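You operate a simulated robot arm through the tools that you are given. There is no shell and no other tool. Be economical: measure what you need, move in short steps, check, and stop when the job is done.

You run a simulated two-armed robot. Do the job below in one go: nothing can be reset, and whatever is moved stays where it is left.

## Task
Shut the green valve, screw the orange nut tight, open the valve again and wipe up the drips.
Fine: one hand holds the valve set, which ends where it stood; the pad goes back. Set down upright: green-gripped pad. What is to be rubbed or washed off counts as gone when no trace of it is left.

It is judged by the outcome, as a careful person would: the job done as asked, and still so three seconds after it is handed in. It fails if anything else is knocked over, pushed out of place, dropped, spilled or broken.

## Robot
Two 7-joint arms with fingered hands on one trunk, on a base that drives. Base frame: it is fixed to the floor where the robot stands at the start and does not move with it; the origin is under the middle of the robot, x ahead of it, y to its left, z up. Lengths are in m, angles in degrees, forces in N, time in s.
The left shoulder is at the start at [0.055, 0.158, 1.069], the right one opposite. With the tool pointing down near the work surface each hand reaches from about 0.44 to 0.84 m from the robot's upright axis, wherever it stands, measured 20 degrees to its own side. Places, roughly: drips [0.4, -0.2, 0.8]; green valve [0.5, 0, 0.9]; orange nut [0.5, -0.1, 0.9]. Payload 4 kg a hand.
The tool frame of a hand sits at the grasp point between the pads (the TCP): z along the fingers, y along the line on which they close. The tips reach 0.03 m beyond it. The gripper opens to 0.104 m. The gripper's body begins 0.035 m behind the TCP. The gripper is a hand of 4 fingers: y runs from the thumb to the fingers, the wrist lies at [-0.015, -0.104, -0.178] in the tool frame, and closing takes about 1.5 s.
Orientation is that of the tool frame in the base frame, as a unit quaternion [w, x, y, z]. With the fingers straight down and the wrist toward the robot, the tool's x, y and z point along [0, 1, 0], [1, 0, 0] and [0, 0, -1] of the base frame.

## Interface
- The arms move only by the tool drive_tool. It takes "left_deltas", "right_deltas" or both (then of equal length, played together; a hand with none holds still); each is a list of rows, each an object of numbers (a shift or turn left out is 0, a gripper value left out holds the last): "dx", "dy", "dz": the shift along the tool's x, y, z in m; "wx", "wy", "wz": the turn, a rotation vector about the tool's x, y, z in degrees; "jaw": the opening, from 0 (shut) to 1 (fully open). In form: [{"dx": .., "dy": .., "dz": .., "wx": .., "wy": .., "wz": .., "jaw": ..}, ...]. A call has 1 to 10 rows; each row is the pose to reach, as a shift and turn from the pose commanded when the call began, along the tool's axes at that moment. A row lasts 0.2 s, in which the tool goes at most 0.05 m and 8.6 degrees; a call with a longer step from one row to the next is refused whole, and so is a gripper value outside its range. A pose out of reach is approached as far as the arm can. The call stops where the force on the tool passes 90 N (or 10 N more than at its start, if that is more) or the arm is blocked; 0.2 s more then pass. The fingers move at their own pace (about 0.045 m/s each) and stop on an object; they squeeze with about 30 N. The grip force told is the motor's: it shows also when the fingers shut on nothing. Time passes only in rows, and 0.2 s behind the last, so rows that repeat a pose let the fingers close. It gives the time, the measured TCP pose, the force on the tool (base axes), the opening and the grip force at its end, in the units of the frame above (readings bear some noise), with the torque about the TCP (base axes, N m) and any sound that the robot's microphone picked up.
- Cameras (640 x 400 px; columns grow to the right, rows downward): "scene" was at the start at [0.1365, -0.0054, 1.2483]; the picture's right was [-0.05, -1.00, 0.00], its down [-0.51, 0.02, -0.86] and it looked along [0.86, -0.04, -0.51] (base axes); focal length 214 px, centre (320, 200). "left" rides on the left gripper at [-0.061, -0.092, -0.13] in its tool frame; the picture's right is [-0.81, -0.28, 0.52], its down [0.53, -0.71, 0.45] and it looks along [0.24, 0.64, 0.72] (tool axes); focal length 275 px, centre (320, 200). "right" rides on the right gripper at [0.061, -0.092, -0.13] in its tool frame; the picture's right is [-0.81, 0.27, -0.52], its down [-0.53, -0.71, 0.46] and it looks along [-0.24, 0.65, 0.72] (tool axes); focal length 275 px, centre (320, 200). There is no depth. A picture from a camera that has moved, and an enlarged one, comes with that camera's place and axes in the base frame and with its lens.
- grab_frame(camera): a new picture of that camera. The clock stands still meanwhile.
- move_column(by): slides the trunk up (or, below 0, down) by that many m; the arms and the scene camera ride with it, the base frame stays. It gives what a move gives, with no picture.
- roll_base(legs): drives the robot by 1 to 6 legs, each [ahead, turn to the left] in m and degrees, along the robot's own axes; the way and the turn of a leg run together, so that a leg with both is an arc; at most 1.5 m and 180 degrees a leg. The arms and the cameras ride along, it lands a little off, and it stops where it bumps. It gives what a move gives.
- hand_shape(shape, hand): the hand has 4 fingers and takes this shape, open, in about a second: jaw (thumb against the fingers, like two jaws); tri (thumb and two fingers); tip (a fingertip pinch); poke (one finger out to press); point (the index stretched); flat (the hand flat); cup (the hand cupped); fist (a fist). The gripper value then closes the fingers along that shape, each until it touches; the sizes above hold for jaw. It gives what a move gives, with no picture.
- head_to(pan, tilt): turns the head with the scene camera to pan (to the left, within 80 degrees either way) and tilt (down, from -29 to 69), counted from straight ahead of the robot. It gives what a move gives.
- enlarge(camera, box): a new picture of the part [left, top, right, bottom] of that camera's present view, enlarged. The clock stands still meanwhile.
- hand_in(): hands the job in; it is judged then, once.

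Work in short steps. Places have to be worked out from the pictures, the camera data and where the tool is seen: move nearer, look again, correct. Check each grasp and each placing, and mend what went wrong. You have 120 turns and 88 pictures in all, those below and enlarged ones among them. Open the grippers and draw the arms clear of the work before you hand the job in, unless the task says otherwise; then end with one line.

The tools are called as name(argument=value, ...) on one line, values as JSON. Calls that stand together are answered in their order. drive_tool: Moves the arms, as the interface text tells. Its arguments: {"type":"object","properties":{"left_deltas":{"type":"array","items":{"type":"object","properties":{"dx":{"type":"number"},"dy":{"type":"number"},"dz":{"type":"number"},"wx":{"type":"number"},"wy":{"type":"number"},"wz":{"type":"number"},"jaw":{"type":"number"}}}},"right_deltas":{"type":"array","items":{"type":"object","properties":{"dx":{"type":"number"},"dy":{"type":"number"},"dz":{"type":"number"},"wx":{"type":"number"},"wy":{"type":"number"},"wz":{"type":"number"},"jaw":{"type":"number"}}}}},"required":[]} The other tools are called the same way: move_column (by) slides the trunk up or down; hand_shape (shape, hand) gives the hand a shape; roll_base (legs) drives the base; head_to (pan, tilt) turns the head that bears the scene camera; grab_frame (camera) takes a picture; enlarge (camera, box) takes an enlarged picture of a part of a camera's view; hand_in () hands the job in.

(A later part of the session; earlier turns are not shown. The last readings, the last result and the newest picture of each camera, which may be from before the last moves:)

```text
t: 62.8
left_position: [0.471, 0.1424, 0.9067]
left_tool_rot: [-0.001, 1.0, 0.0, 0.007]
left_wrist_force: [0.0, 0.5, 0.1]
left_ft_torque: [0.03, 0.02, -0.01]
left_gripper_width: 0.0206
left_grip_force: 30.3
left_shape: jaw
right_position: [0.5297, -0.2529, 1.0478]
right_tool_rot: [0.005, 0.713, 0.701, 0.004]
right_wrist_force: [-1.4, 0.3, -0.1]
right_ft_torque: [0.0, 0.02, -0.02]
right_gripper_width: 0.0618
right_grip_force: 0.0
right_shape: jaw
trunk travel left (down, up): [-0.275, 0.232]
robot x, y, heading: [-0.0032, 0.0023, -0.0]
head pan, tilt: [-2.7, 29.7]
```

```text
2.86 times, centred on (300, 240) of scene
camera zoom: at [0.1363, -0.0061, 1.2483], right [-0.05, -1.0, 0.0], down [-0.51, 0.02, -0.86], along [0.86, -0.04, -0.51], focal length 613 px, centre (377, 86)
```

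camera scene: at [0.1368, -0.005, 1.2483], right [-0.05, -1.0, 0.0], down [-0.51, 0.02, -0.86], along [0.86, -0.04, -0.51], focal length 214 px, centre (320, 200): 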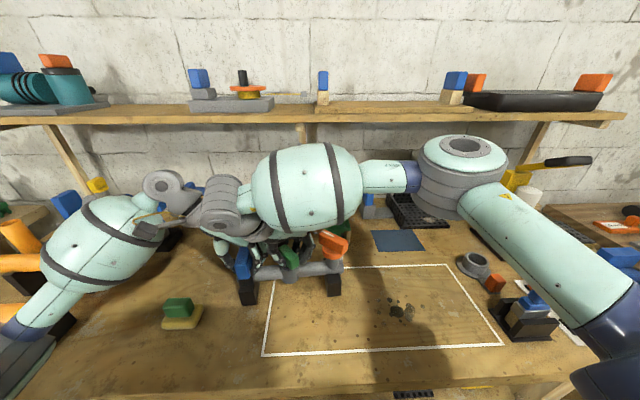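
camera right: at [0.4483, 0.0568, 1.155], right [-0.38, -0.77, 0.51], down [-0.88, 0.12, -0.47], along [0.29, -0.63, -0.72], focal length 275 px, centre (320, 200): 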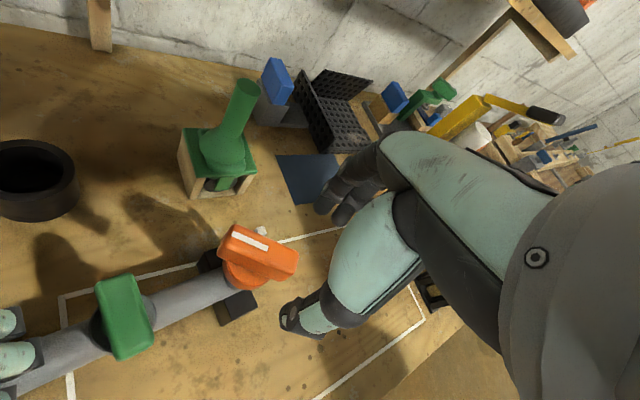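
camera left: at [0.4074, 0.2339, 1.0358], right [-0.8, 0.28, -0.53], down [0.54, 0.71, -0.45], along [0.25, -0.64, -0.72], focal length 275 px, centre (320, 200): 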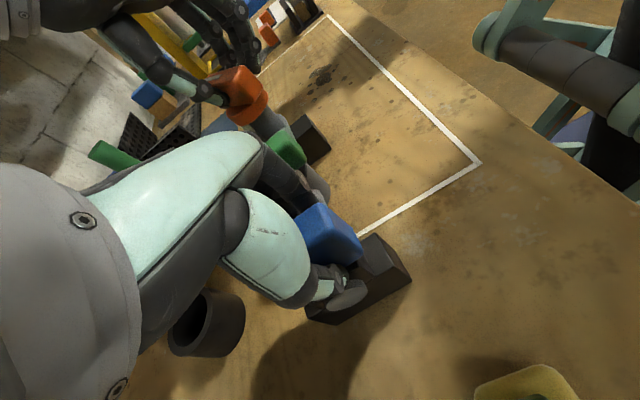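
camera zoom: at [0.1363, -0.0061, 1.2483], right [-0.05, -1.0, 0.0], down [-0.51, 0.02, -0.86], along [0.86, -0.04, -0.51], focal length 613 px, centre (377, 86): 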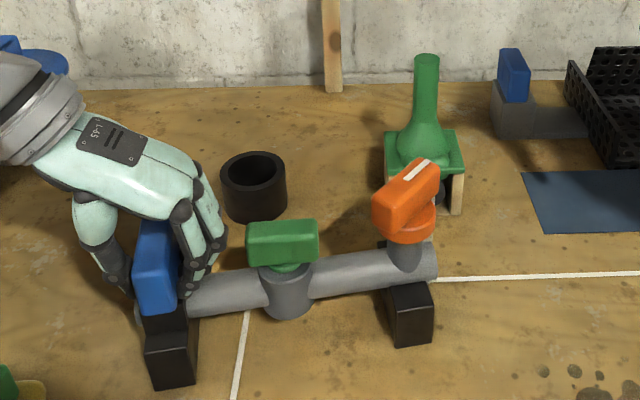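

Valve is open and the nut stripe stands over the peg, but the set is yawed ~9° counter-clockwise versus the start. I turn the left hand 9° clockwise with the set in its grip.

drive_tool(left_deltas=[{"wz": 2}, {"wz": 4}, {"wz": 6}, {"wz": 8}, {"wz": 9}, {"wz": 9}])

enlarge(camera="scene", box=[220, 170, 380, 310])

```text
t: 64.2
left_position: [0.4705, 0.1436, 0.9059]
left_tool_rot: [-0.001, 0.997, -0.079, 0.006]
left_wrist_force: [1.0, -0.3, -0.2]
left_ft_torque: [0.0, 0.01, 0.06]
left_gripper_width: 0.0207
left_grip_force: 29.4
left_shape: jaw
right_position: [0.5296, -0.2507, 1.0467]
right_tool_rot: [0.004, 0.713, 0.701, 0.003]
right_wrist_force: [-0.4, 0.3, -0.5]
right_ft_torque: [-0.01, -0.01, 0.01]
right_gripper_width: 0.0621
right_grip_force: 0.1
right_shape: jaw
trunk travel left (down, up): [-0.275, 0.232]
robot x, y, heading: [-0.0007, -0.0023, 0.0]
head pan, tilt: [-2.7, 29.7]
```

```text
2.86 times, centred on (300, 240) of scene
camera zoom: at [0.1366, -0.0053, 1.2483], right [-0.05, -1.0, 0.0], down [-0.51, 0.02, -0.86], along [0.86, -0.04, -0.51], focal length 613 px, centre (377, 86)
```

zoom: 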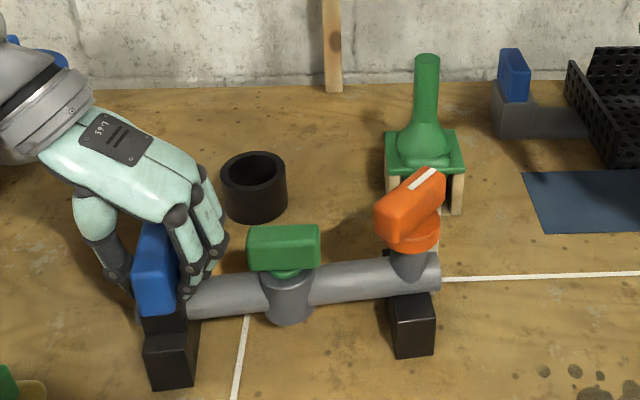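

It followed about a third to half of the way. I turn another 10°.

drive_tool(left_deltas=[{"wz": 2}, {"wz": 4}, {"wz": 6}, {"wz": 8}, {"wz": 10}, {"wz": 10}])

enlarge(camera="scene", box=[220, 170, 380, 310])

```text
t: 65.6
left_position: [0.4704, 0.1439, 0.9066]
left_tool_rot: [-0.002, 0.986, -0.164, 0.005]
left_wrist_force: [0.3, -0.1, -0.1]
left_ft_torque: [0.0, 0.01, 0.11]
left_gripper_width: 0.0205
left_grip_force: 30.0
left_shape: jaw
right_position: [0.5298, -0.2513, 1.0478]
right_tool_rot: [0.005, 0.713, 0.701, 0.004]
right_wrist_force: [0.3, -0.4, 0.1]
right_ft_torque: [0.01, 0.0, 0.01]
right_gripper_width: 0.0622
right_grip_force: 0.1
right_shape: jaw
trunk travel left (down, up): [-0.275, 0.232]
robot x, y, heading: [-0.0004, 0.0013, 0.0]
head pan, tilt: [-2.7, 29.7]
```

```text
2.86 times, centred on (300, 240) of scene
camera zoom: at [0.1366, -0.0053, 1.2483], right [-0.05, -1.0, 0.0], down [-0.51, 0.02, -0.86], along [0.86, -0.04, -0.51], focal length 613 px, centre (377, 86)
```

zoom: 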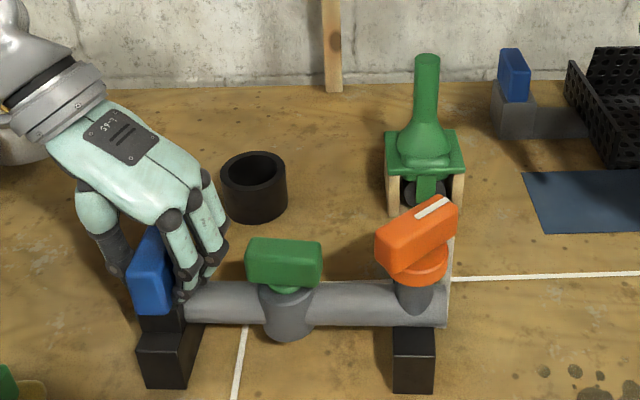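

Overshot by ~5° now. I turn back 7°.

drive_tool(left_deltas=[{"wz": -2}, {"wz": -4}, {"wz": -6}, {"wz": -7}, {"wz": -7}])

enlarge(camera="scene", box=[220, 170, 380, 310])

```text
t: 66.8
left_position: [0.4709, 0.1431, 0.9062]
left_tool_rot: [-0.001, 0.995, -0.104, 0.005]
left_wrist_force: [-1.7, 0.8, -0.2]
left_ft_torque: [-0.05, -0.01, -0.09]
left_gripper_width: 0.0205
left_grip_force: 30.2
left_shape: jaw
right_position: [0.529, -0.2499, 1.047]
right_tool_rot: [0.005, 0.713, 0.701, 0.003]
right_wrist_force: [0.4, 0.9, -0.3]
right_ft_torque: [-0.01, 0.02, -0.04]
right_gripper_width: 0.0621
right_grip_force: 0.1
right_shape: jaw
trunk travel left (down, up): [-0.275, 0.232]
robot x, y, heading: [-0.0014, -0.0018, 0.0]
head pan, tilt: [-2.7, 29.7]
```

```text
2.86 times, centred on (300, 240) of scene
camera zoom: at [0.1365, -0.0053, 1.2483], right [-0.05, -1.0, 0.0], down [-0.51, 0.02, -0.86], along [0.86, -0.04, -0.51], focal length 613 px, centre (377, 86)
```

zoom: 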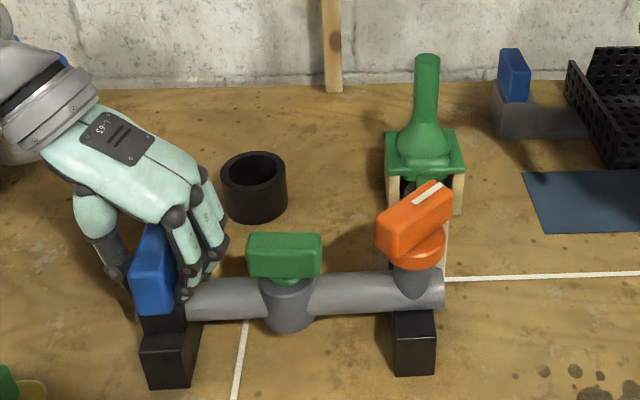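

The set is now within ~2–3 mm of its start pose. I nudge it 2 mm and release, then lift the left hand.

drive_tool(left_deltas=[{"dx": 0.0025, "dy": 0.002}, {"dx": 0.0025, "dy": 0.002}, {"dx": 0.0025, "dy": 0.002, "jaw": 0.3}, {"dx": 0.0025, "dy": 0.002, "jaw": 0.5}, {"dx": 0.0025, "dy": 0.002, "jaw": 0.6}, {"dx": 0.0025, "dy": 0.002, "dz": -0.02}, {"dx": 0.0025, "dy": 0.002, "dz": -0.06}, {"dx": 0.0025, "dy": 0.002, "dz": -0.1}, {"dx": 0.0025, "dy": 0.002, "dz": -0.14}, {"dx": 0.0025, "dy": -0.03, "dz": -0.17}])

grab_frame(camera="scene")

enlarge(camera="scene", box=[220, 170, 380, 310])

```text
t: 69.0
left_position: [0.4768, 0.1737, 1.0758]
left_tool_rot: [-0.001, 0.994, -0.105, 0.006]
left_wrist_force: [0.2, -0.4, 0.0]
left_ft_torque: [-0.01, 0.02, 0.02]
left_gripper_width: 0.0623
left_grip_force: 0.0
left_shape: jaw
right_position: [0.5283, -0.2502, 1.0483]
right_tool_rot: [0.005, 0.713, 0.701, 0.003]
right_wrist_force: [0.4, 1.1, 0.8]
right_ft_torque: [-0.02, 0.0, 0.01]
right_gripper_width: 0.0619
right_grip_force: 0.1
right_shape: jaw
trunk travel left (down, up): [-0.275, 0.232]
robot x, y, heading: [-0.0034, 0.0029, -0.0]
head pan, tilt: [-2.7, 29.7]
```

```text
23 pictures are left
camera scene: at [0.1362, -0.0042, 1.2483], right [-0.05, -1.0, 0.0], down [-0.51, 0.02, -0.86], along [0.86, -0.04, -0.51], focal length 214 px, centre (320, 200)
```

scene: 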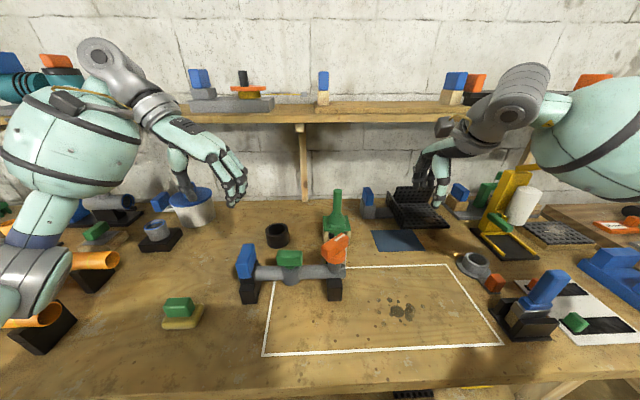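

```text
2.86 times, centred on (300, 240) of scene
camera zoom: at [0.1362, -0.0042, 1.2483], right [-0.05, -1.0, 0.0], down [-0.51, 0.02, -0.86], along [0.86, -0.04, -0.51], focal length 613 px, centre (377, 86)
```

zoom: 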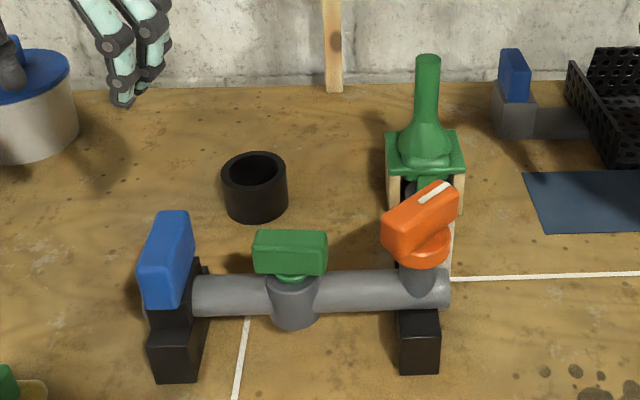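

The set stands within ~2–3 mm of its start. Now the drips: I look closely at them and at the pad.

enlarge(camera="scene", box=[350, 270, 450, 345])

enlarge(camera="left", box=[420, 240, 640, 400])

```text
5.33 times, centred on (400, 308) of scene
camera zoom: at [0.1362, -0.0042, 1.2483], right [-0.05, -1.0, 0.0], down [-0.51, 0.02, -0.86], along [0.86, -0.04, -0.51], focal length 1144 px, centre (-107, -373)
```

zoom: 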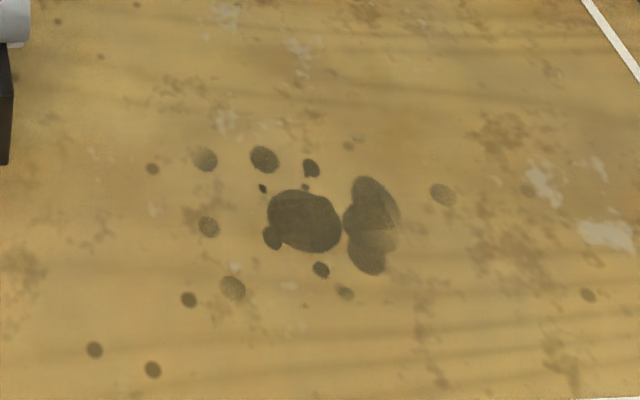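

```text
2.50 times, centred on (530, 320) of left
camera zoom: at [0.4349, 0.2753, 1.207], right [-0.73, 0.44, -0.53], down [0.67, 0.59, -0.45], along [0.11, -0.68, -0.72], focal length 688 px, centre (-205, -100)
```

zoom: 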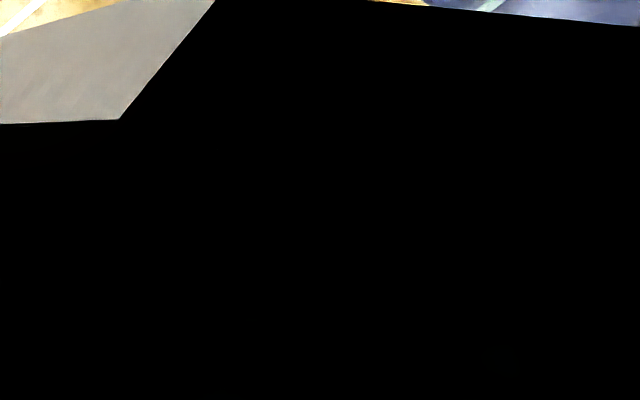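

Dark drips span x≈0.36–0.45, y≈−0.13…−0.27 (with faint ones to y≈−0.09). I turn the left hand back to normal and bring it over the pad at (0.411,0.266).

drive_tool(left_deltas=[{"dx": -0.01, "dy": -0.01, "wz": -8.5}, {"dx": -0.02, "dy": -0.018, "wz": -17}, {"dx": -0.03, "dy": -0.026, "wz": -25.5}, {"dx": -0.04, "dy": -0.035, "wz": -34}, {"dx": -0.05, "dy": -0.044, "wz": -42.5}, {"dx": -0.06, "dy": -0.053, "wz": -51}, {"dx": -0.07, "dy": -0.062, "wz": -59.5}, {"dx": -0.08, "dy": -0.071, "wz": -68}, {"dx": -0.084, "dy": -0.076, "wz": -76.5}, {"dx": -0.084, "dy": -0.076, "wz": -85}])

drive_tool(left_deltas=[{"wz": -8.5, "dz": 0.02}, {"wz": -17, "dz": 0.04}, {"wz": -17, "dz": 0.06}, {"wz": -17, "dz": 0.08}])

grab_frame(camera="left")

enlarge(camera="scene", box=[120, 230, 260, 350])

```text
t: 71.2
left_position: [0.4103, 0.2637, 1.0761]
left_tool_rot: [0.002, 0.802, 0.597, 0.005]
left_wrist_force: [-0.1, 0.2, -0.7]
left_ft_torque: [-0.04, 0.02, -0.02]
left_gripper_width: 0.0622
left_grip_force: 0.0
left_shape: jaw
right_position: [0.529, -0.2522, 1.0471]
right_tool_rot: [0.005, 0.713, 0.701, 0.005]
right_wrist_force: [-0.7, 0.4, 0.1]
right_ft_torque: [0.01, -0.02, 0.03]
right_gripper_width: 0.0624
right_grip_force: 0.0
right_shape: jaw
trunk travel left (down, up): [-0.275, 0.232]
robot x, y, heading: [-0.0001, -0.0008, 0.0]
head pan, tilt: [-2.7, 29.7]
```

```text
t: 72.2
left_position: [0.4115, 0.2648, 0.9947]
left_tool_rot: [0.004, 0.706, 0.708, 0.006]
left_wrist_force: [0.1, 0.3, 0.2]
left_ft_torque: [-0.03, 0.01, -0.02]
left_gripper_width: 0.0619
left_grip_force: 0.1
left_shape: jaw
right_position: [0.5286, -0.2519, 1.0465]
right_tool_rot: [0.005, 0.713, 0.701, 0.004]
right_wrist_force: [0.7, 0.2, -0.6]
right_ft_torque: [0.02, 0.02, 0.01]
right_gripper_width: 0.0621
right_grip_force: 0.1
right_shape: jaw
trunk travel left (down, up): [-0.275, 0.232]
robot x, y, heading: [0.0024, -0.0025, -0.1]
head pan, tilt: [-2.7, 29.7]
```

```text
19 pictures are left
camera left: at [0.318, 0.2023, 1.1245], right [-0.27, -0.81, -0.52], down [-0.71, 0.53, -0.46], along [0.65, 0.25, -0.72], focal length 275 px, centre (320, 200)
```

left: 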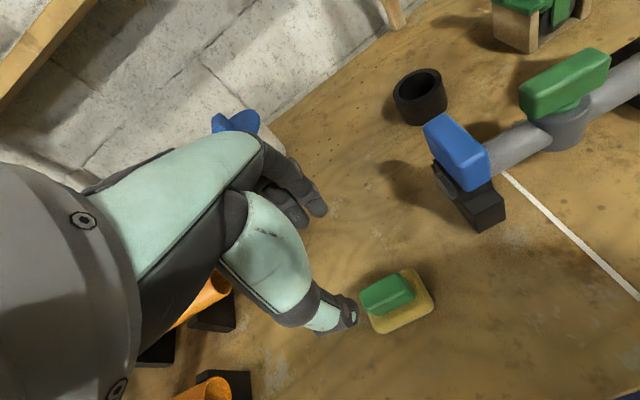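

```text
3.33 times, centred on (190, 290) of scene
camera zoom: at [0.1362, -0.0053, 1.2483], right [-0.05, -1.0, 0.0], down [-0.51, 0.02, -0.86], along [0.86, -0.04, -0.51], focal length 715 px, centre (753, -100)
```

zoom: 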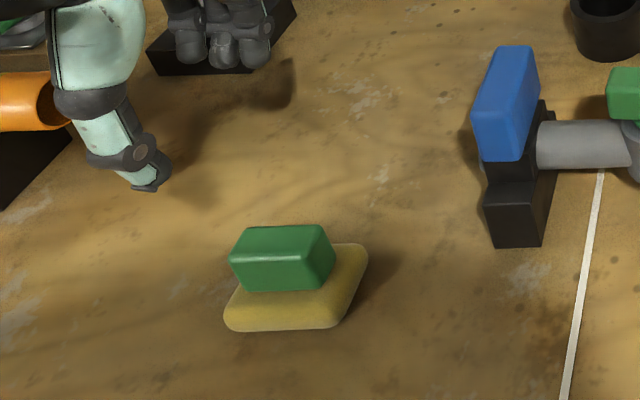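

TCP is over the green grip, which lies along y. I descend around it to z≈0.852 and close.

drive_tool(left_deltas=[{"dz": 0.035}, {"dz": 0.07}, {"dz": 0.1}, {"dz": 0.125}, {"dz": 0.143}, {"dz": 0.143, "jaw": 0.45}, {"dz": 0.143, "jaw": 0.3}, {"dz": 0.143, "jaw": 0.15}, {"dz": 0.143, "jaw": 0}, {"dz": 0.143, "jaw": 0}])

enlarge(camera="scene", box=[120, 230, 260, 350])

```text
t: 74.4
left_position: [0.4126, 0.2629, 0.8523]
left_tool_rot: [0.004, 0.707, 0.707, 0.005]
left_wrist_force: [0.3, -0.6, 0.1]
left_ft_torque: [0.01, 0.04, -0.02]
left_gripper_width: 0.0301
left_grip_force: 29.6
left_shape: jaw
right_position: [0.5297, -0.2517, 1.0477]
right_tool_rot: [0.005, 0.713, 0.701, 0.003]
right_wrist_force: [0.0, -1.2, 0.1]
right_ft_torque: [0.0, 0.0, -0.02]
right_gripper_width: 0.0619
right_grip_force: 0.1
right_shape: jaw
trunk travel left (down, up): [-0.275, 0.232]
robot x, y, heading: [0.0002, -0.0024, -0.2]
head pan, tilt: [-2.7, 29.7]
```

```text
3.33 times, centred on (190, 290) of scene
camera zoom: at [0.1362, -0.0053, 1.2483], right [-0.05, -1.0, 0.0], down [-0.51, 0.02, -0.86], along [0.86, -0.04, -0.51], focal length 715 px, centre (753, -100)
```

zoom: 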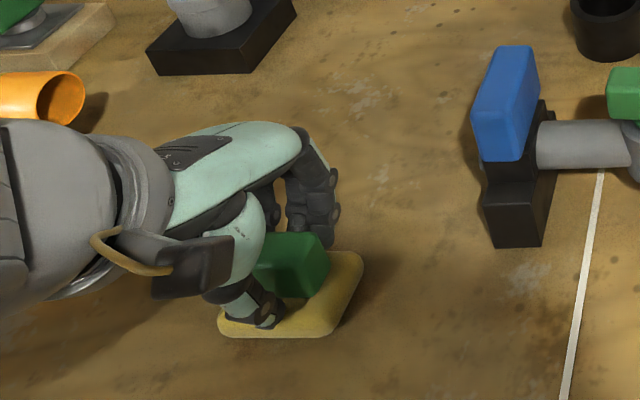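

Pad held (30 mm). I lift it while moving the right arm further right and up out of the way.

drive_tool(left_deltas=[{"dz": -0.02}, {"dz": -0.05}, {"dz": -0.09}, {"dz": -0.13}, {"dz": -0.17}, {"dz": -0.19}], right_deltas=[{"dx": -0.03, "dz": -0.02, "dy": -0.01}, {"dx": -0.06, "dz": -0.04, "dy": -0.02}, {"dx": -0.09, "dz": -0.06, "dy": -0.03}, {"dx": -0.12, "dz": -0.08, "dy": -0.04}, {"dx": -0.15, "dz": -0.1, "dy": -0.05}, {"dx": -0.18, "dz": -0.1, "dy": -0.05}])

drive_tool(left_deltas=[{"dx": -0.045}, {"dx": -0.09}, {"dx": -0.135}, {"dx": -0.18}, {"dx": -0.225}, {"dx": -0.27}, {"dx": -0.315}, {"dx": -0.36}, {"dx": -0.405, "dy": -0.01}, {"dx": -0.45, "dy": -0.012}])

grab_frame(camera="scene")

```text
t: 75.8
left_position: [0.411, 0.2625, 1.0424]
left_tool_rot: [0.002, 0.707, 0.707, 0.005]
left_wrist_force: [-0.2, 0.0, -0.9]
left_ft_torque: [0.01, 0.03, 0.03]
left_gripper_width: 0.0297
left_grip_force: 29.6
left_shape: jaw
right_position: [0.4758, -0.4323, 1.1462]
right_tool_rot: [0.004, 0.713, 0.701, 0.004]
right_wrist_force: [-0.2, -0.4, 0.4]
right_ft_torque: [0.0, 0.03, 0.0]
right_gripper_width: 0.0621
right_grip_force: 0.0
right_shape: jaw
trunk travel left (down, up): [-0.275, 0.232]
robot x, y, heading: [-0.0007, 0.0008, 0.1]
head pan, tilt: [-2.7, 29.7]
```

```text
t: 78.0
left_position: [0.3984, -0.1876, 1.0413]
left_tool_rot: [0.004, 0.707, 0.707, 0.005]
left_wrist_force: [-0.2, 0.0, -0.5]
left_ft_torque: [0.0, 0.06, 0.0]
left_gripper_width: 0.0296
left_grip_force: 30.2
left_shape: jaw
right_position: [0.477, -0.4322, 1.1448]
right_tool_rot: [0.004, 0.714, 0.701, 0.004]
right_wrist_force: [-0.5, -0.2, 0.0]
right_ft_torque: [0.05, -0.03, 0.0]
right_gripper_width: 0.0622
right_grip_force: 0.0
right_shape: jaw
trunk travel left (down, up): [-0.275, 0.232]
robot x, y, heading: [0.0, -0.0003, -0.1]
head pan, tilt: [-2.7, 29.7]
```

```text
16 pictures are left
camera scene: at [0.1362, -0.0071, 1.2483], right [-0.05, -1.0, 0.0], down [-0.51, 0.02, -0.86], along [0.86, -0.04, -0.51], focal length 214 px, centre (320, 200)
```

scene: 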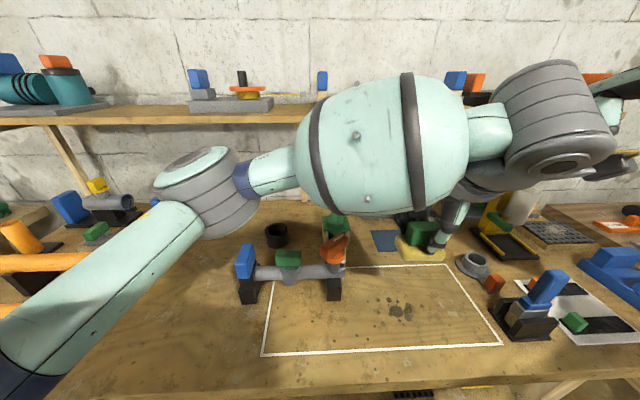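

The left hand with the pad hangs over the drips. I lower it to the table and press lightly.

drive_tool(left_deltas=[{"dz": 0.04}, {"dz": 0.08}, {"dz": 0.12}, {"dz": 0.15}, {"dz": 0.175}, {"dz": 0.186}, {"dz": 0.191}])

```text
t: 79.6
left_position: [0.402, -0.1861, 0.8518]
left_tool_rot: [0.006, 0.707, 0.707, 0.005]
left_wrist_force: [1.0, -0.6, 7.4]
left_ft_torque: [0.05, 0.16, 0.02]
left_gripper_width: 0.0296
left_grip_force: 29.8
left_shape: jaw
right_position: [0.4758, -0.4314, 1.1453]
right_tool_rot: [0.005, 0.712, 0.702, 0.004]
right_wrist_force: [0.0, -0.4, -0.1]
right_ft_torque: [0.0, 0.0, 0.01]
right_gripper_width: 0.0622
right_grip_force: 0.1
right_shape: jaw
trunk travel left (down, up): [-0.275, 0.232]
robot x, y, heading: [0.0031, -0.0001, 0.2]
head pan, tilt: [-2.7, 29.7]
```

Contact with ~7 N. I wipe in a raster over the drip area.

drive_tool(left_deltas=[{"dy": 0.03, "dx": 0.03, "dz": 0.001}, {"dy": 0.03, "dx": -0.01, "dz": 0.001}, {"dy": 0.03, "dx": -0.05, "dz": 0.001}, {"dy": 0.03, "dx": -0.085, "dz": 0.001}, {"dy": 0.01, "dx": -0.085, "dz": 0.001}, {"dy": 0.01, "dx": -0.045, "dz": 0.001}, {"dy": 0.01, "dx": -0.005, "dz": 0.001}, {"dy": 0.01, "dx": 0.035, "dz": 0.001}, {"dy": -0.01, "dx": 0.06, "dz": 0.001}, {"dy": -0.01, "dx": 0.015, "dz": 0.001}])

drive_tool(left_deltas=[{"dx": -0.03}, {"dx": -0.07}, {"dx": -0.1}, {"dx": -0.1, "dy": -0.025}, {"dx": -0.06, "dy": -0.025}, {"dx": -0.02, "dy": -0.025}, {"dx": 0.025, "dy": -0.025}, {"dx": 0.06, "dy": -0.025}, {"dx": 0.06, "dy": -0.045}, {"dx": 0.02, "dy": -0.045}])

drive_tool(left_deltas=[{"dx": -0.04}, {"dx": -0.08}, {"dx": -0.1, "dy": 0.03}, {"dx": -0.06, "dy": 0.055}, {"dx": -0.02, "dy": 0.07}, {"dx": 0.0, "dy": 0.04}, {"dx": -0.02, "dy": 0.02}, {"dx": -0.02, "dy": -0.01}, {"dx": -0.02, "dy": -0.01, "dz": -0.03}, {"dx": -0.02, "dy": -0.01, "dz": -0.07}])

grab_frame(camera="scene")

```text
t: 81.8
left_position: [0.3904, -0.1712, 0.851]
left_tool_rot: [0.005, 0.707, 0.707, 0.006]
left_wrist_force: [-0.2, 9.2, 21.4]
left_ft_torque: [0.2, -0.17, 0.09]
left_gripper_width: 0.0288
left_grip_force: 30.3
left_shape: jaw
left hand out of reach, approached as far as the arm can: row 4, 5
right_position: [0.4745, -0.4316, 1.1469]
right_tool_rot: [0.004, 0.714, 0.701, 0.005]
right_wrist_force: [-0.3, -0.5, 0.4]
right_ft_torque: [0.04, -0.01, -0.01]
right_gripper_width: 0.0619
right_grip_force: 0.1
right_shape: jaw
trunk travel left (down, up): [-0.275, 0.232]
robot x, y, heading: [0.0, -0.0, -0.0]
head pan, tilt: [-2.7, 29.7]
```

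```text
t: 84.0
left_position: [0.3437, -0.1508, 0.8509]
left_tool_rot: [0.005, 0.707, 0.707, 0.006]
left_wrist_force: [0.9, 9.2, 25.9]
left_ft_torque: [0.3, -0.24, 0.26]
left_gripper_width: 0.0302
left_grip_force: 29.9
left_shape: jaw
left hand out of reach, approached as far as the arm can: row 3, 4
right_position: [0.4738, -0.4309, 1.1472]
right_tool_rot: [0.004, 0.713, 0.701, 0.005]
right_wrist_force: [0.3, -0.3, -0.7]
right_ft_torque: [0.02, -0.02, -0.01]
right_gripper_width: 0.0623
right_grip_force: 0.1
right_shape: jaw
trunk travel left (down, up): [-0.275, 0.232]
robot x, y, heading: [0.0021, -0.0002, -0.1]
head pan, tilt: [-2.7, 29.7]
```

```text
t: 86.2
left_position: [0.3344, -0.1712, 0.9176]
left_tool_rot: [0.003, 0.707, 0.707, 0.005]
left_wrist_force: [-0.9, -0.4, 0.2]
left_ft_torque: [0.02, 0.03, 0.03]
left_gripper_width: 0.029
left_grip_force: 30.4
left_shape: jaw
right_position: [0.4765, -0.4313, 1.1462]
right_tool_rot: [0.005, 0.713, 0.701, 0.004]
right_wrist_force: [0.1, -0.3, 0.6]
right_ft_torque: [-0.03, 0.01, -0.01]
right_gripper_width: 0.062
right_grip_force: 0.0
right_shape: jaw
trunk travel left (down, up): [-0.275, 0.232]
robot x, y, heading: [0.0021, -0.0001, 0.1]
head pan, tilt: [-2.7, 29.7]
```

```text
15 pictures are left
camera scene: at [0.1355, -0.0056, 1.2484], right [-0.05, -1.0, 0.0], down [-0.51, 0.02, -0.86], along [0.86, -0.04, -0.51], focal length 214 px, centre (320, 200)
```

scene: 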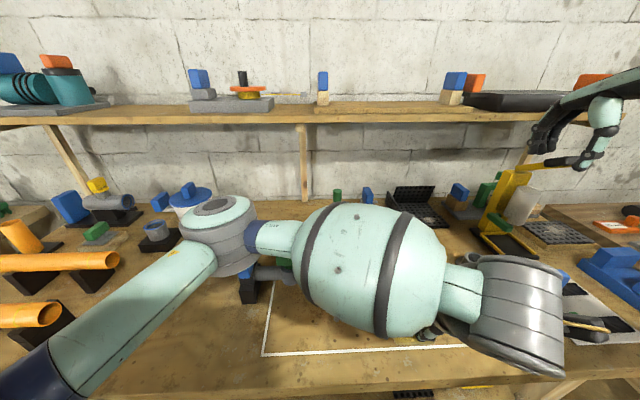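

The scene view is blocked by the arm. I look with the left hand's camera.

grab_frame(camera="left")

```text
14 pictures are left
camera left: at [0.2414, -0.2333, 1.0482], right [-0.27, -0.81, -0.52], down [-0.71, 0.53, -0.46], along [0.65, 0.24, -0.72], focal length 275 px, centre (320, 200)
```

left: 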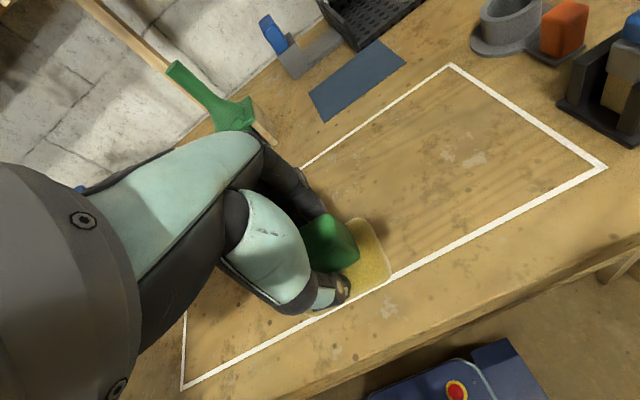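

Visible part is clean. I lift and carry the pad back above its home so that I can see the whole area.

drive_tool(left_deltas=[{"dz": -0.04}, {"dz": -0.08}, {"dz": -0.12}, {"dz": -0.12, "dx": 0.04}, {"dz": -0.12, "dx": 0.08}, {"dz": -0.12, "dx": 0.12}])

drive_tool(left_deltas=[{"dx": 0.04, "dy": 0.01}, {"dx": 0.085, "dy": 0.02}, {"dx": 0.13, "dy": 0.03}, {"dx": 0.175, "dy": 0.04}, {"dx": 0.22, "dy": 0.055}, {"dx": 0.265, "dy": 0.07}, {"dx": 0.31, "dy": 0.077}])

enlarge(camera="scene", box=[300, 250, 480, 365])

grab_frame(camera="scene")

```text
t: 87.6
left_position: [0.334, -0.0485, 1.0385]
left_tool_rot: [0.004, 0.707, 0.707, 0.004]
left_wrist_force: [0.8, 1.3, -0.8]
left_ft_torque: [0.0, 0.0, 0.0]
left_gripper_width: 0.0286
left_grip_force: 30.0
left_shape: jaw
right_position: [0.4764, -0.4302, 1.1456]
right_tool_rot: [0.006, 0.714, 0.701, 0.003]
right_wrist_force: [0.0, 0.5, 0.1]
right_ft_torque: [-0.05, 0.01, 0.04]
right_gripper_width: 0.062
right_grip_force: 0.1
right_shape: jaw
trunk travel left (down, up): [-0.275, 0.232]
robot x, y, heading: [0.0005, 0.0007, 0.2]
head pan, tilt: [-2.7, 29.7]
```

```text
t: 89.2
left_position: [0.4106, 0.2615, 1.0402]
left_tool_rot: [0.004, 0.707, 0.707, 0.004]
left_wrist_force: [-1.0, 0.7, -0.1]
left_ft_torque: [-0.03, -0.01, -0.01]
left_gripper_width: 0.0288
left_grip_force: 30.0
left_shape: jaw
right_position: [0.4756, -0.4308, 1.1476]
right_tool_rot: [0.005, 0.713, 0.701, 0.003]
right_wrist_force: [0.0, 0.0, -0.3]
right_ft_torque: [0.01, 0.0, 0.02]
right_gripper_width: 0.0619
right_grip_force: 0.1
right_shape: jaw
trunk travel left (down, up): [-0.275, 0.232]
robot x, y, heading: [0.004, -0.0005, -0.0]
head pan, tilt: [-2.7, 29.7]
```

```text
3.48 times, centred on (390, 308) of scene
camera zoom: at [0.1352, -0.0041, 1.2484], right [-0.05, -1.0, 0.0], down [-0.51, 0.02, -0.86], along [0.86, -0.04, -0.51], focal length 746 px, centre (76, -174)
```

zoom: 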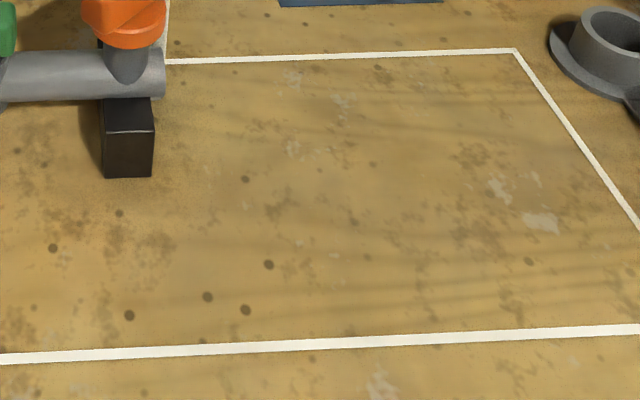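

```text
12 pictures are left
camera scene: at [0.1352, -0.0041, 1.2484], right [-0.05, -1.0, 0.0], down [-0.51, 0.02, -0.86], along [0.86, -0.04, -0.51], focal length 214 px, centre (320, 200)
```

scene: 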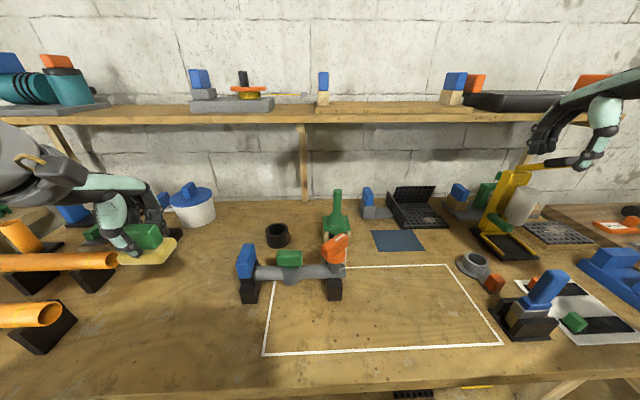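

All dark drips are gone; the remaining small brown dots are the table's grain (wiped over, unchanged). I lower the pad to its home place.

drive_tool(left_deltas=[{"dy": 0.002, "dx": 0.001, "dz": 0.04}, {"dy": 0.002, "dx": 0.001, "dz": 0.08}, {"dy": 0.002, "dx": 0.001, "dz": 0.12}, {"dy": 0.002, "dx": 0.001, "dz": 0.15}, {"dy": 0.002, "dx": 0.001, "dz": 0.175}, {"dy": 0.002, "dx": 0.001, "dz": 0.184}, {"dy": 0.002, "dx": 0.001, "dz": 0.187}])

enlarge(camera="scene", box=[120, 230, 260, 350])

```text
t: 90.8
left_position: [0.4151, 0.2593, 0.8525]
left_tool_rot: [0.004, 0.707, 0.707, 0.005]
left_wrist_force: [-0.1, 1.3, 0.0]
left_ft_torque: [0.0, -0.01, 0.0]
left_gripper_width: 0.0277
left_grip_force: 29.8
left_shape: jaw
right_position: [0.4753, -0.4313, 1.1463]
right_tool_rot: [0.005, 0.713, 0.701, 0.004]
right_wrist_force: [-0.3, 0.3, 0.4]
right_ft_torque: [0.02, 0.02, 0.01]
right_gripper_width: 0.0622
right_grip_force: 0.0
right_shape: jaw
trunk travel left (down, up): [-0.275, 0.232]
robot x, y, heading: [-0.0006, 0.002, 0.0]
head pan, tilt: [-2.7, 29.7]
```

```text
3.33 times, centred on (190, 290) of scene
camera zoom: at [0.136, -0.0054, 1.2484], right [-0.05, -1.0, 0.0], down [-0.51, 0.02, -0.86], along [0.86, -0.04, -0.51], focal length 715 px, centre (753, -100)
```

zoom: 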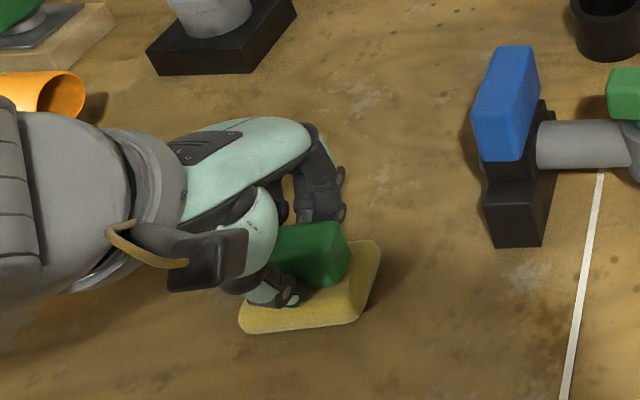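

The pad slid ~1 cm in my grip, so it stands ~1 cm right of its home. I shift it 10 mm left, lower to contact, and release.

drive_tool(left_deltas=[{"dx": 0.005, "dz": -0.003}, {"dx": 0.01, "dz": -0.003}, {"dx": 0.01, "dz": 0}, {"dx": 0.01, "dz": 0.002}, {"dx": 0.01, "dz": 0.002}])

enlarge(camera="scene", box=[120, 230, 260, 350])

```text
t: 92.0
left_position: [0.4154, 0.2705, 0.8523]
left_tool_rot: [0.004, 0.707, 0.707, 0.006]
left_wrist_force: [0.3, 2.0, 7.4]
left_ft_torque: [0.03, -0.06, 0.02]
left_gripper_width: 0.0279
left_grip_force: 30.5
left_shape: jaw
right_position: [0.4762, -0.4321, 1.1467]
right_tool_rot: [0.005, 0.713, 0.701, 0.003]
right_wrist_force: [-0.4, -0.1, 1.6]
right_ft_torque: [0.02, 0.0, -0.01]
right_gripper_width: 0.0621
right_grip_force: 0.0
right_shape: jaw
trunk travel left (down, up): [-0.275, 0.232]
robot x, y, heading: [0.0, -0.0007, 0.1]
head pan, tilt: [-2.7, 29.7]
```

```text
3.33 times, centred on (190, 290) of scene
camera zoom: at [0.1354, -0.0055, 1.2485], right [-0.05, -1.0, 0.0], down [-0.51, 0.02, -0.86], along [0.86, -0.04, -0.51], focal length 715 px, centre (753, -100)
```

zoom: 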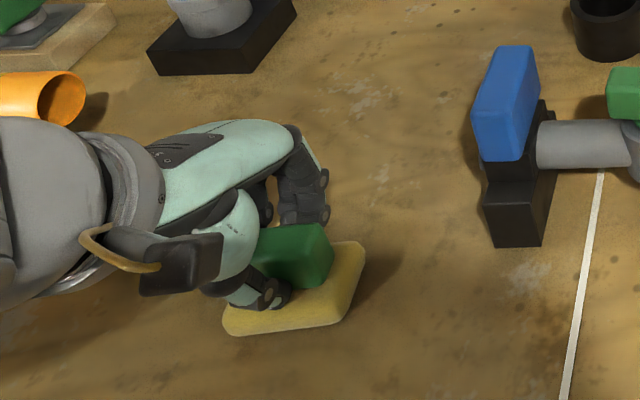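

It matches home; I untwist 4° and release, then withdraw upward.

drive_tool(left_deltas=[{"wz": 2}, {"wz": 4}, {"wz": 4, "jaw": 0.35}, {"wz": 4, "jaw": 0.5}, {"wz": 4, "jaw": 0.6}, {"wz": 4, "jaw": 0.6}, {"wz": 4, "dz": -0.03}, {"wz": 4, "dz": -0.07}, {"wz": 4, "dz": -0.11}, {"wz": 4, "dz": -0.15}])

drive_tool(left_deltas=[{"dz": -0.03}, {"dz": -0.06, "dx": 0.02}, {"dz": -0.09, "dx": 0.04}, {"dz": -0.12, "dx": 0.06}])

grab_frame(camera="scene")

enlarge(camera="scene", box=[120, 230, 260, 350])

enlarge(camera="scene", box=[220, 170, 380, 310])

```text
t: 94.2
left_position: [0.4129, 0.269, 1.001]
left_tool_rot: [0.003, 0.732, 0.681, 0.005]
left_wrist_force: [-0.6, 0.5, 0.6]
left_ft_torque: [0.0, 0.03, 0.0]
left_gripper_width: 0.0621
left_grip_force: 0.0
left_shape: jaw
right_position: [0.477, -0.4321, 1.1457]
right_tool_rot: [0.004, 0.713, 0.701, 0.004]
right_wrist_force: [-0.6, -0.5, 0.5]
right_ft_torque: [-0.01, -0.01, -0.03]
right_gripper_width: 0.0619
right_grip_force: 0.1
right_shape: jaw
trunk travel left (down, up): [-0.275, 0.232]
robot x, y, heading: [0.0018, 0.0003, -0.2]
head pan, tilt: [-2.7, 29.7]
```

```text
t: 95.2
left_position: [0.4153, 0.3314, 1.1215]
left_tool_rot: [0.002, 0.731, 0.682, 0.005]
left_wrist_force: [-0.5, 0.1, 1.1]
left_ft_torque: [-0.02, 0.02, 0.03]
left_gripper_width: 0.062
left_grip_force: 0.1
left_shape: jaw
right_position: [0.4756, -0.4304, 1.1461]
right_tool_rot: [0.004, 0.713, 0.701, 0.004]
right_wrist_force: [-0.7, 0.4, 0.2]
right_ft_torque: [0.0, 0.01, -0.01]
right_gripper_width: 0.0621
right_grip_force: 0.1
right_shape: jaw
trunk travel left (down, up): [-0.275, 0.232]
robot x, y, heading: [-0.0014, -0.0029, -0.0]
head pan, tilt: [-2.7, 29.7]
```

```text
9 pictures are left
camera scene: at [0.1362, -0.0054, 1.2483], right [-0.05, -1.0, 0.0], down [-0.51, 0.02, -0.86], along [0.86, -0.04, -0.51], focal length 214 px, centre (320, 200)
```

scene: 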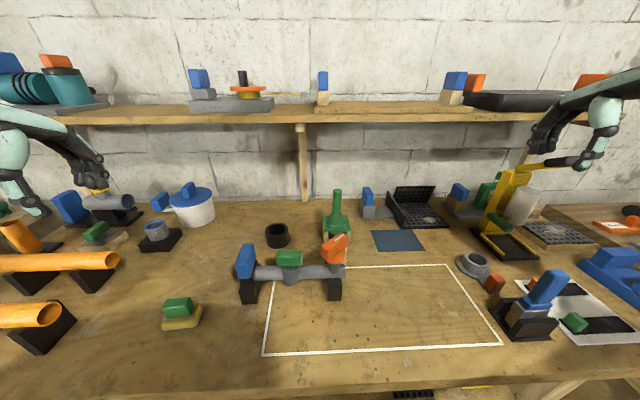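

```text
3.33 times, centred on (190, 290) of scene
camera zoom: at [0.1362, -0.0054, 1.2483], right [-0.05, -1.0, 0.0], down [-0.51, 0.02, -0.86], along [0.86, -0.04, -0.51], focal length 715 px, centre (753, -100)
```

zoom: 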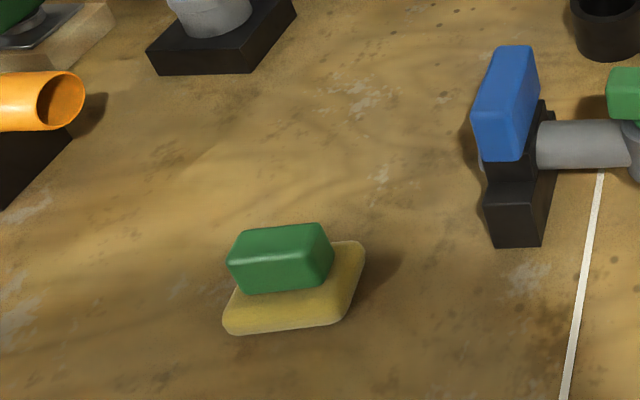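

```text
2.86 times, centred on (300, 240) of scene
camera zoom: at [0.1362, -0.0054, 1.2483], right [-0.05, -1.0, 0.0], down [-0.51, 0.02, -0.86], along [0.86, -0.04, -0.51], focal length 613 px, centre (377, 86)
```

zoom: 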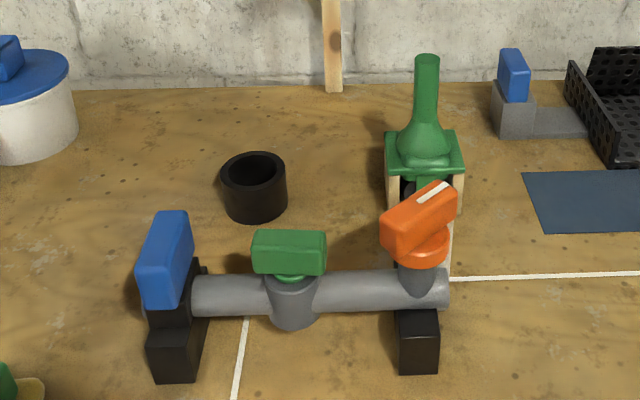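

Everything looks in place. I check precisely how well the green handle lines up with the pipe and the stripe with the peg.

enlarge(camera="scene", box=[270, 225, 350, 280])

```text
7.27 times, centred on (310, 252) of scene
camera zoom: at [0.1362, -0.0054, 1.2483], right [-0.05, -1.0, 0.0], down [-0.51, 0.02, -0.86], along [0.86, -0.04, -0.51], focal length 1560 px, centre (393, -182)
```

zoom: 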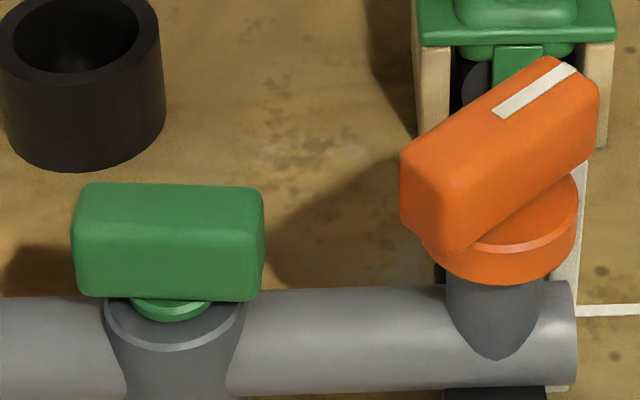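

The green handle is ~6° short of fully open. I'll mend that properly: left hand regrips the blue holder, right hand turns the valve the last bit. First I bring the left back over the blue.

drive_tool(left_deltas=[{"dx": -0.02, "dy": 0.007, "wz": 8.5}, {"dx": -0.04, "dy": 0.014, "wz": 17}, {"dx": -0.06, "dy": 0.021, "wz": 25.5}, {"dx": -0.08, "dy": 0.028, "wz": 34}, {"dx": -0.1, "dy": 0.036, "wz": 42.5}, {"dx": -0.12, "dy": 0.044, "wz": 51}, {"dx": -0.14, "dy": 0.052, "wz": 59.5}, {"dx": -0.16, "dy": 0.06, "wz": 68}, {"dx": -0.175, "dy": 0.066, "wz": 76.5}, {"dx": -0.187, "dy": 0.068, "wz": 85}], right_deltas=[{"dx": 0.02}, {"dx": 0.04}, {"dx": 0.06}, {"dx": 0.08}, {"dx": 0.1}, {"dx": 0.12}, {"dx": 0.14}, {"dx": 0.16}, {"dx": 0.18}, {"dx": 0.2, "dz": 0.02}])

```text
t: 97.4
left_position: [0.4722, 0.1372, 1.1212]
left_tool_rot: [-0.001, 1.0, 0.008, 0.006]
left_wrist_force: [1.6, 0.5, 0.4]
left_ft_torque: [0.01, 0.05, 0.02]
left_gripper_width: 0.0618
left_grip_force: 0.0
left_shape: jaw
right_position: [0.4792, -0.2301, 1.1248]
right_tool_rot: [0.004, 0.713, 0.701, 0.003]
right_wrist_force: [0.1, -1.0, -0.5]
right_ft_torque: [0.03, 0.0, 0.0]
right_gripper_width: 0.062
right_grip_force: 0.0
right_shape: jaw
trunk travel left (down, up): [-0.275, 0.232]
robot x, y, heading: [-0.0022, -0.0002, 0.1]
head pan, tilt: [-2.7, 29.7]
```

I descend onto the blue holder and grip it.

drive_tool(left_deltas=[{"dy": -0.004, "dz": 0.04}, {"dy": -0.004, "dz": 0.08}, {"dy": -0.004, "dz": 0.12}, {"dy": -0.004, "dz": 0.155}, {"dy": -0.004, "dz": 0.185}, {"dy": -0.004, "dz": 0.205}, {"dy": -0.004, "dz": 0.215}])

enlarge(camera="scene", box=[220, 170, 380, 310])

```text
t: 99.0
left_position: [0.4728, 0.1428, 0.9058]
left_tool_rot: [0.0, 1.0, 0.008, 0.006]
left_wrist_force: [0.3, 0.3, 1.0]
left_ft_torque: [0.01, 0.0, 0.02]
left_gripper_width: 0.0622
left_grip_force: 0.0
left_shape: jaw
right_position: [0.4803, -0.2302, 1.1269]
right_tool_rot: [0.005, 0.714, 0.701, 0.004]
right_wrist_force: [-0.4, -1.7, 0.9]
right_ft_torque: [0.0, -0.01, -0.02]
right_gripper_width: 0.062
right_grip_force: 0.1
right_shape: jaw
trunk travel left (down, up): [-0.275, 0.232]
robot x, y, heading: [-0.0019, -0.0024, 0.4]
head pan, tilt: [-2.7, 29.7]
```

```text
2.86 times, centred on (300, 240) of scene
camera zoom: at [0.1365, -0.0054, 1.2483], right [-0.05, -1.0, 0.0], down [-0.51, 0.02, -0.86], along [0.86, -0.04, -0.51], focal length 613 px, centre (377, 86)
```

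zoom: 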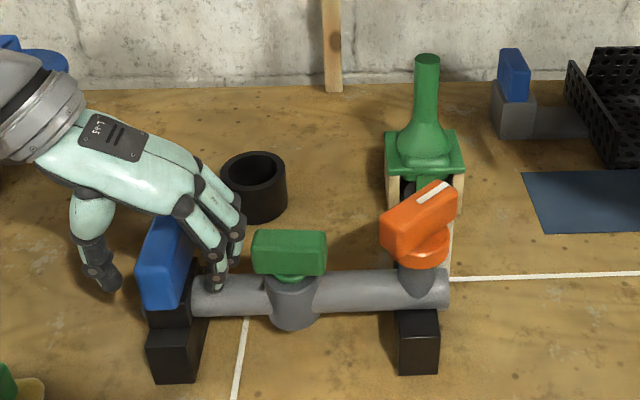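

I close the left on the blue, and bring the right over the green handle (≈0.470,0.047), turned ~6° to match it.

drive_tool(left_deltas=[{"dy": 0.002, "jaw": 0.5}, {"dy": 0.002, "jaw": 0.4}, {"dy": 0.002, "jaw": 0.3}, {"dy": 0.002, "jaw": 0.2}, {"dy": 0.002, "jaw": 0.1}, {"dy": 0.002, "jaw": 0}, {"dy": 0.002, "jaw": 0}, {"dy": 0.002, "jaw": 0}, {"dy": 0.002, "jaw": 0}], right_deltas=[{"dx": 0.03, "wz": 2}, {"dx": 0.06, "wz": 4}, {"dx": 0.1, "wz": 6}, {"dx": 0.14, "wz": 8}, {"dx": 0.18, "wz": 8}, {"dx": 0.22, "dy": -0.004, "wz": 8}, {"dx": 0.26, "dy": -0.006, "wz": 8}, {"dx": 0.277, "dy": -0.006, "wz": 8, "dz": 0.03}, {"dx": 0.277, "dy": -0.006, "wz": 8, "dz": 0.075}])

enlarge(camera="right", box=[160, 180, 480, 400])

```text
t: 101.0
left_position: [0.4737, 0.1407, 0.9067]
left_tool_rot: [-0.001, 1.0, 0.009, 0.006]
left_wrist_force: [-0.2, -0.3, 0.3]
left_ft_torque: [0.0, 0.0, -0.08]
left_gripper_width: 0.0214
left_grip_force: 30.4
left_shape: jaw
right_position: [0.4816, 0.0465, 1.0506]
right_tool_rot: [0.004, 0.761, 0.649, 0.005]
right_wrist_force: [-0.9, 0.0, 0.1]
right_ft_torque: [0.03, -0.01, -0.04]
right_gripper_width: 0.062
right_grip_force: 0.0
right_shape: jaw
trunk travel left (down, up): [-0.275, 0.232]
robot x, y, heading: [0.0006, 0.0017, -0.1]
head pan, tilt: [-2.7, 29.7]
```

```text
1.82 times, centred on (320, 290) of right
camera zoom: at [0.3979, 0.1219, 1.18], right [0.14, -0.84, 0.52], down [-0.78, -0.41, -0.47], along [0.61, -0.34, -0.72], focal length 500 px, centre (320, 36)
```

zoom: 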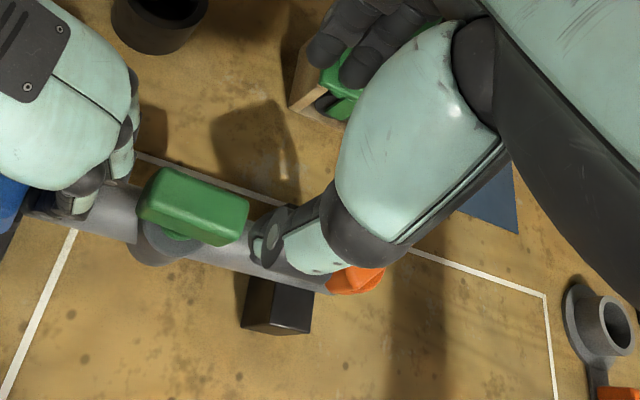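

Well placed over the handle. I descend and grip it.

drive_tool(right_deltas=[{"dz": 0.035, "wz": -2}, {"dz": 0.07, "wz": -2}, {"dz": 0.1, "wz": -2}, {"dz": 0.122, "wz": -2}, {"dz": 0.135, "wz": -2}, {"dz": 0.135, "wz": -2, "jaw": 0.4}, {"dz": 0.135, "wz": -2, "jaw": 0.25}, {"dz": 0.135, "wz": -2, "jaw": 0.1}, {"dz": 0.135, "wz": -2, "jaw": 0}, {"dz": 0.135, "wz": -2, "jaw": 0}])

```text
t: 103.2
left_position: [0.4732, 0.1414, 0.906]
left_tool_rot: [0.0, 1.0, 0.009, 0.006]
left_wrist_force: [-1.0, 0.5, -0.8]
left_ft_torque: [0.03, 0.03, -0.12]
left_gripper_width: 0.0214
left_grip_force: 30.0
left_shape: jaw
right_position: [0.4814, 0.046, 0.9162]
right_tool_rot: [0.004, 0.749, 0.662, 0.004]
right_wrist_force: [-0.2, -1.6, -0.4]
right_ft_torque: [0.01, -0.03, 0.06]
right_gripper_width: 0.0192
right_grip_force: 30.2
right_shape: jaw
trunk travel left (down, up): [-0.275, 0.232]
robot x, y, heading: [0.001, 0.0002, 0.2]
head pan, tilt: [-2.7, 29.7]
```

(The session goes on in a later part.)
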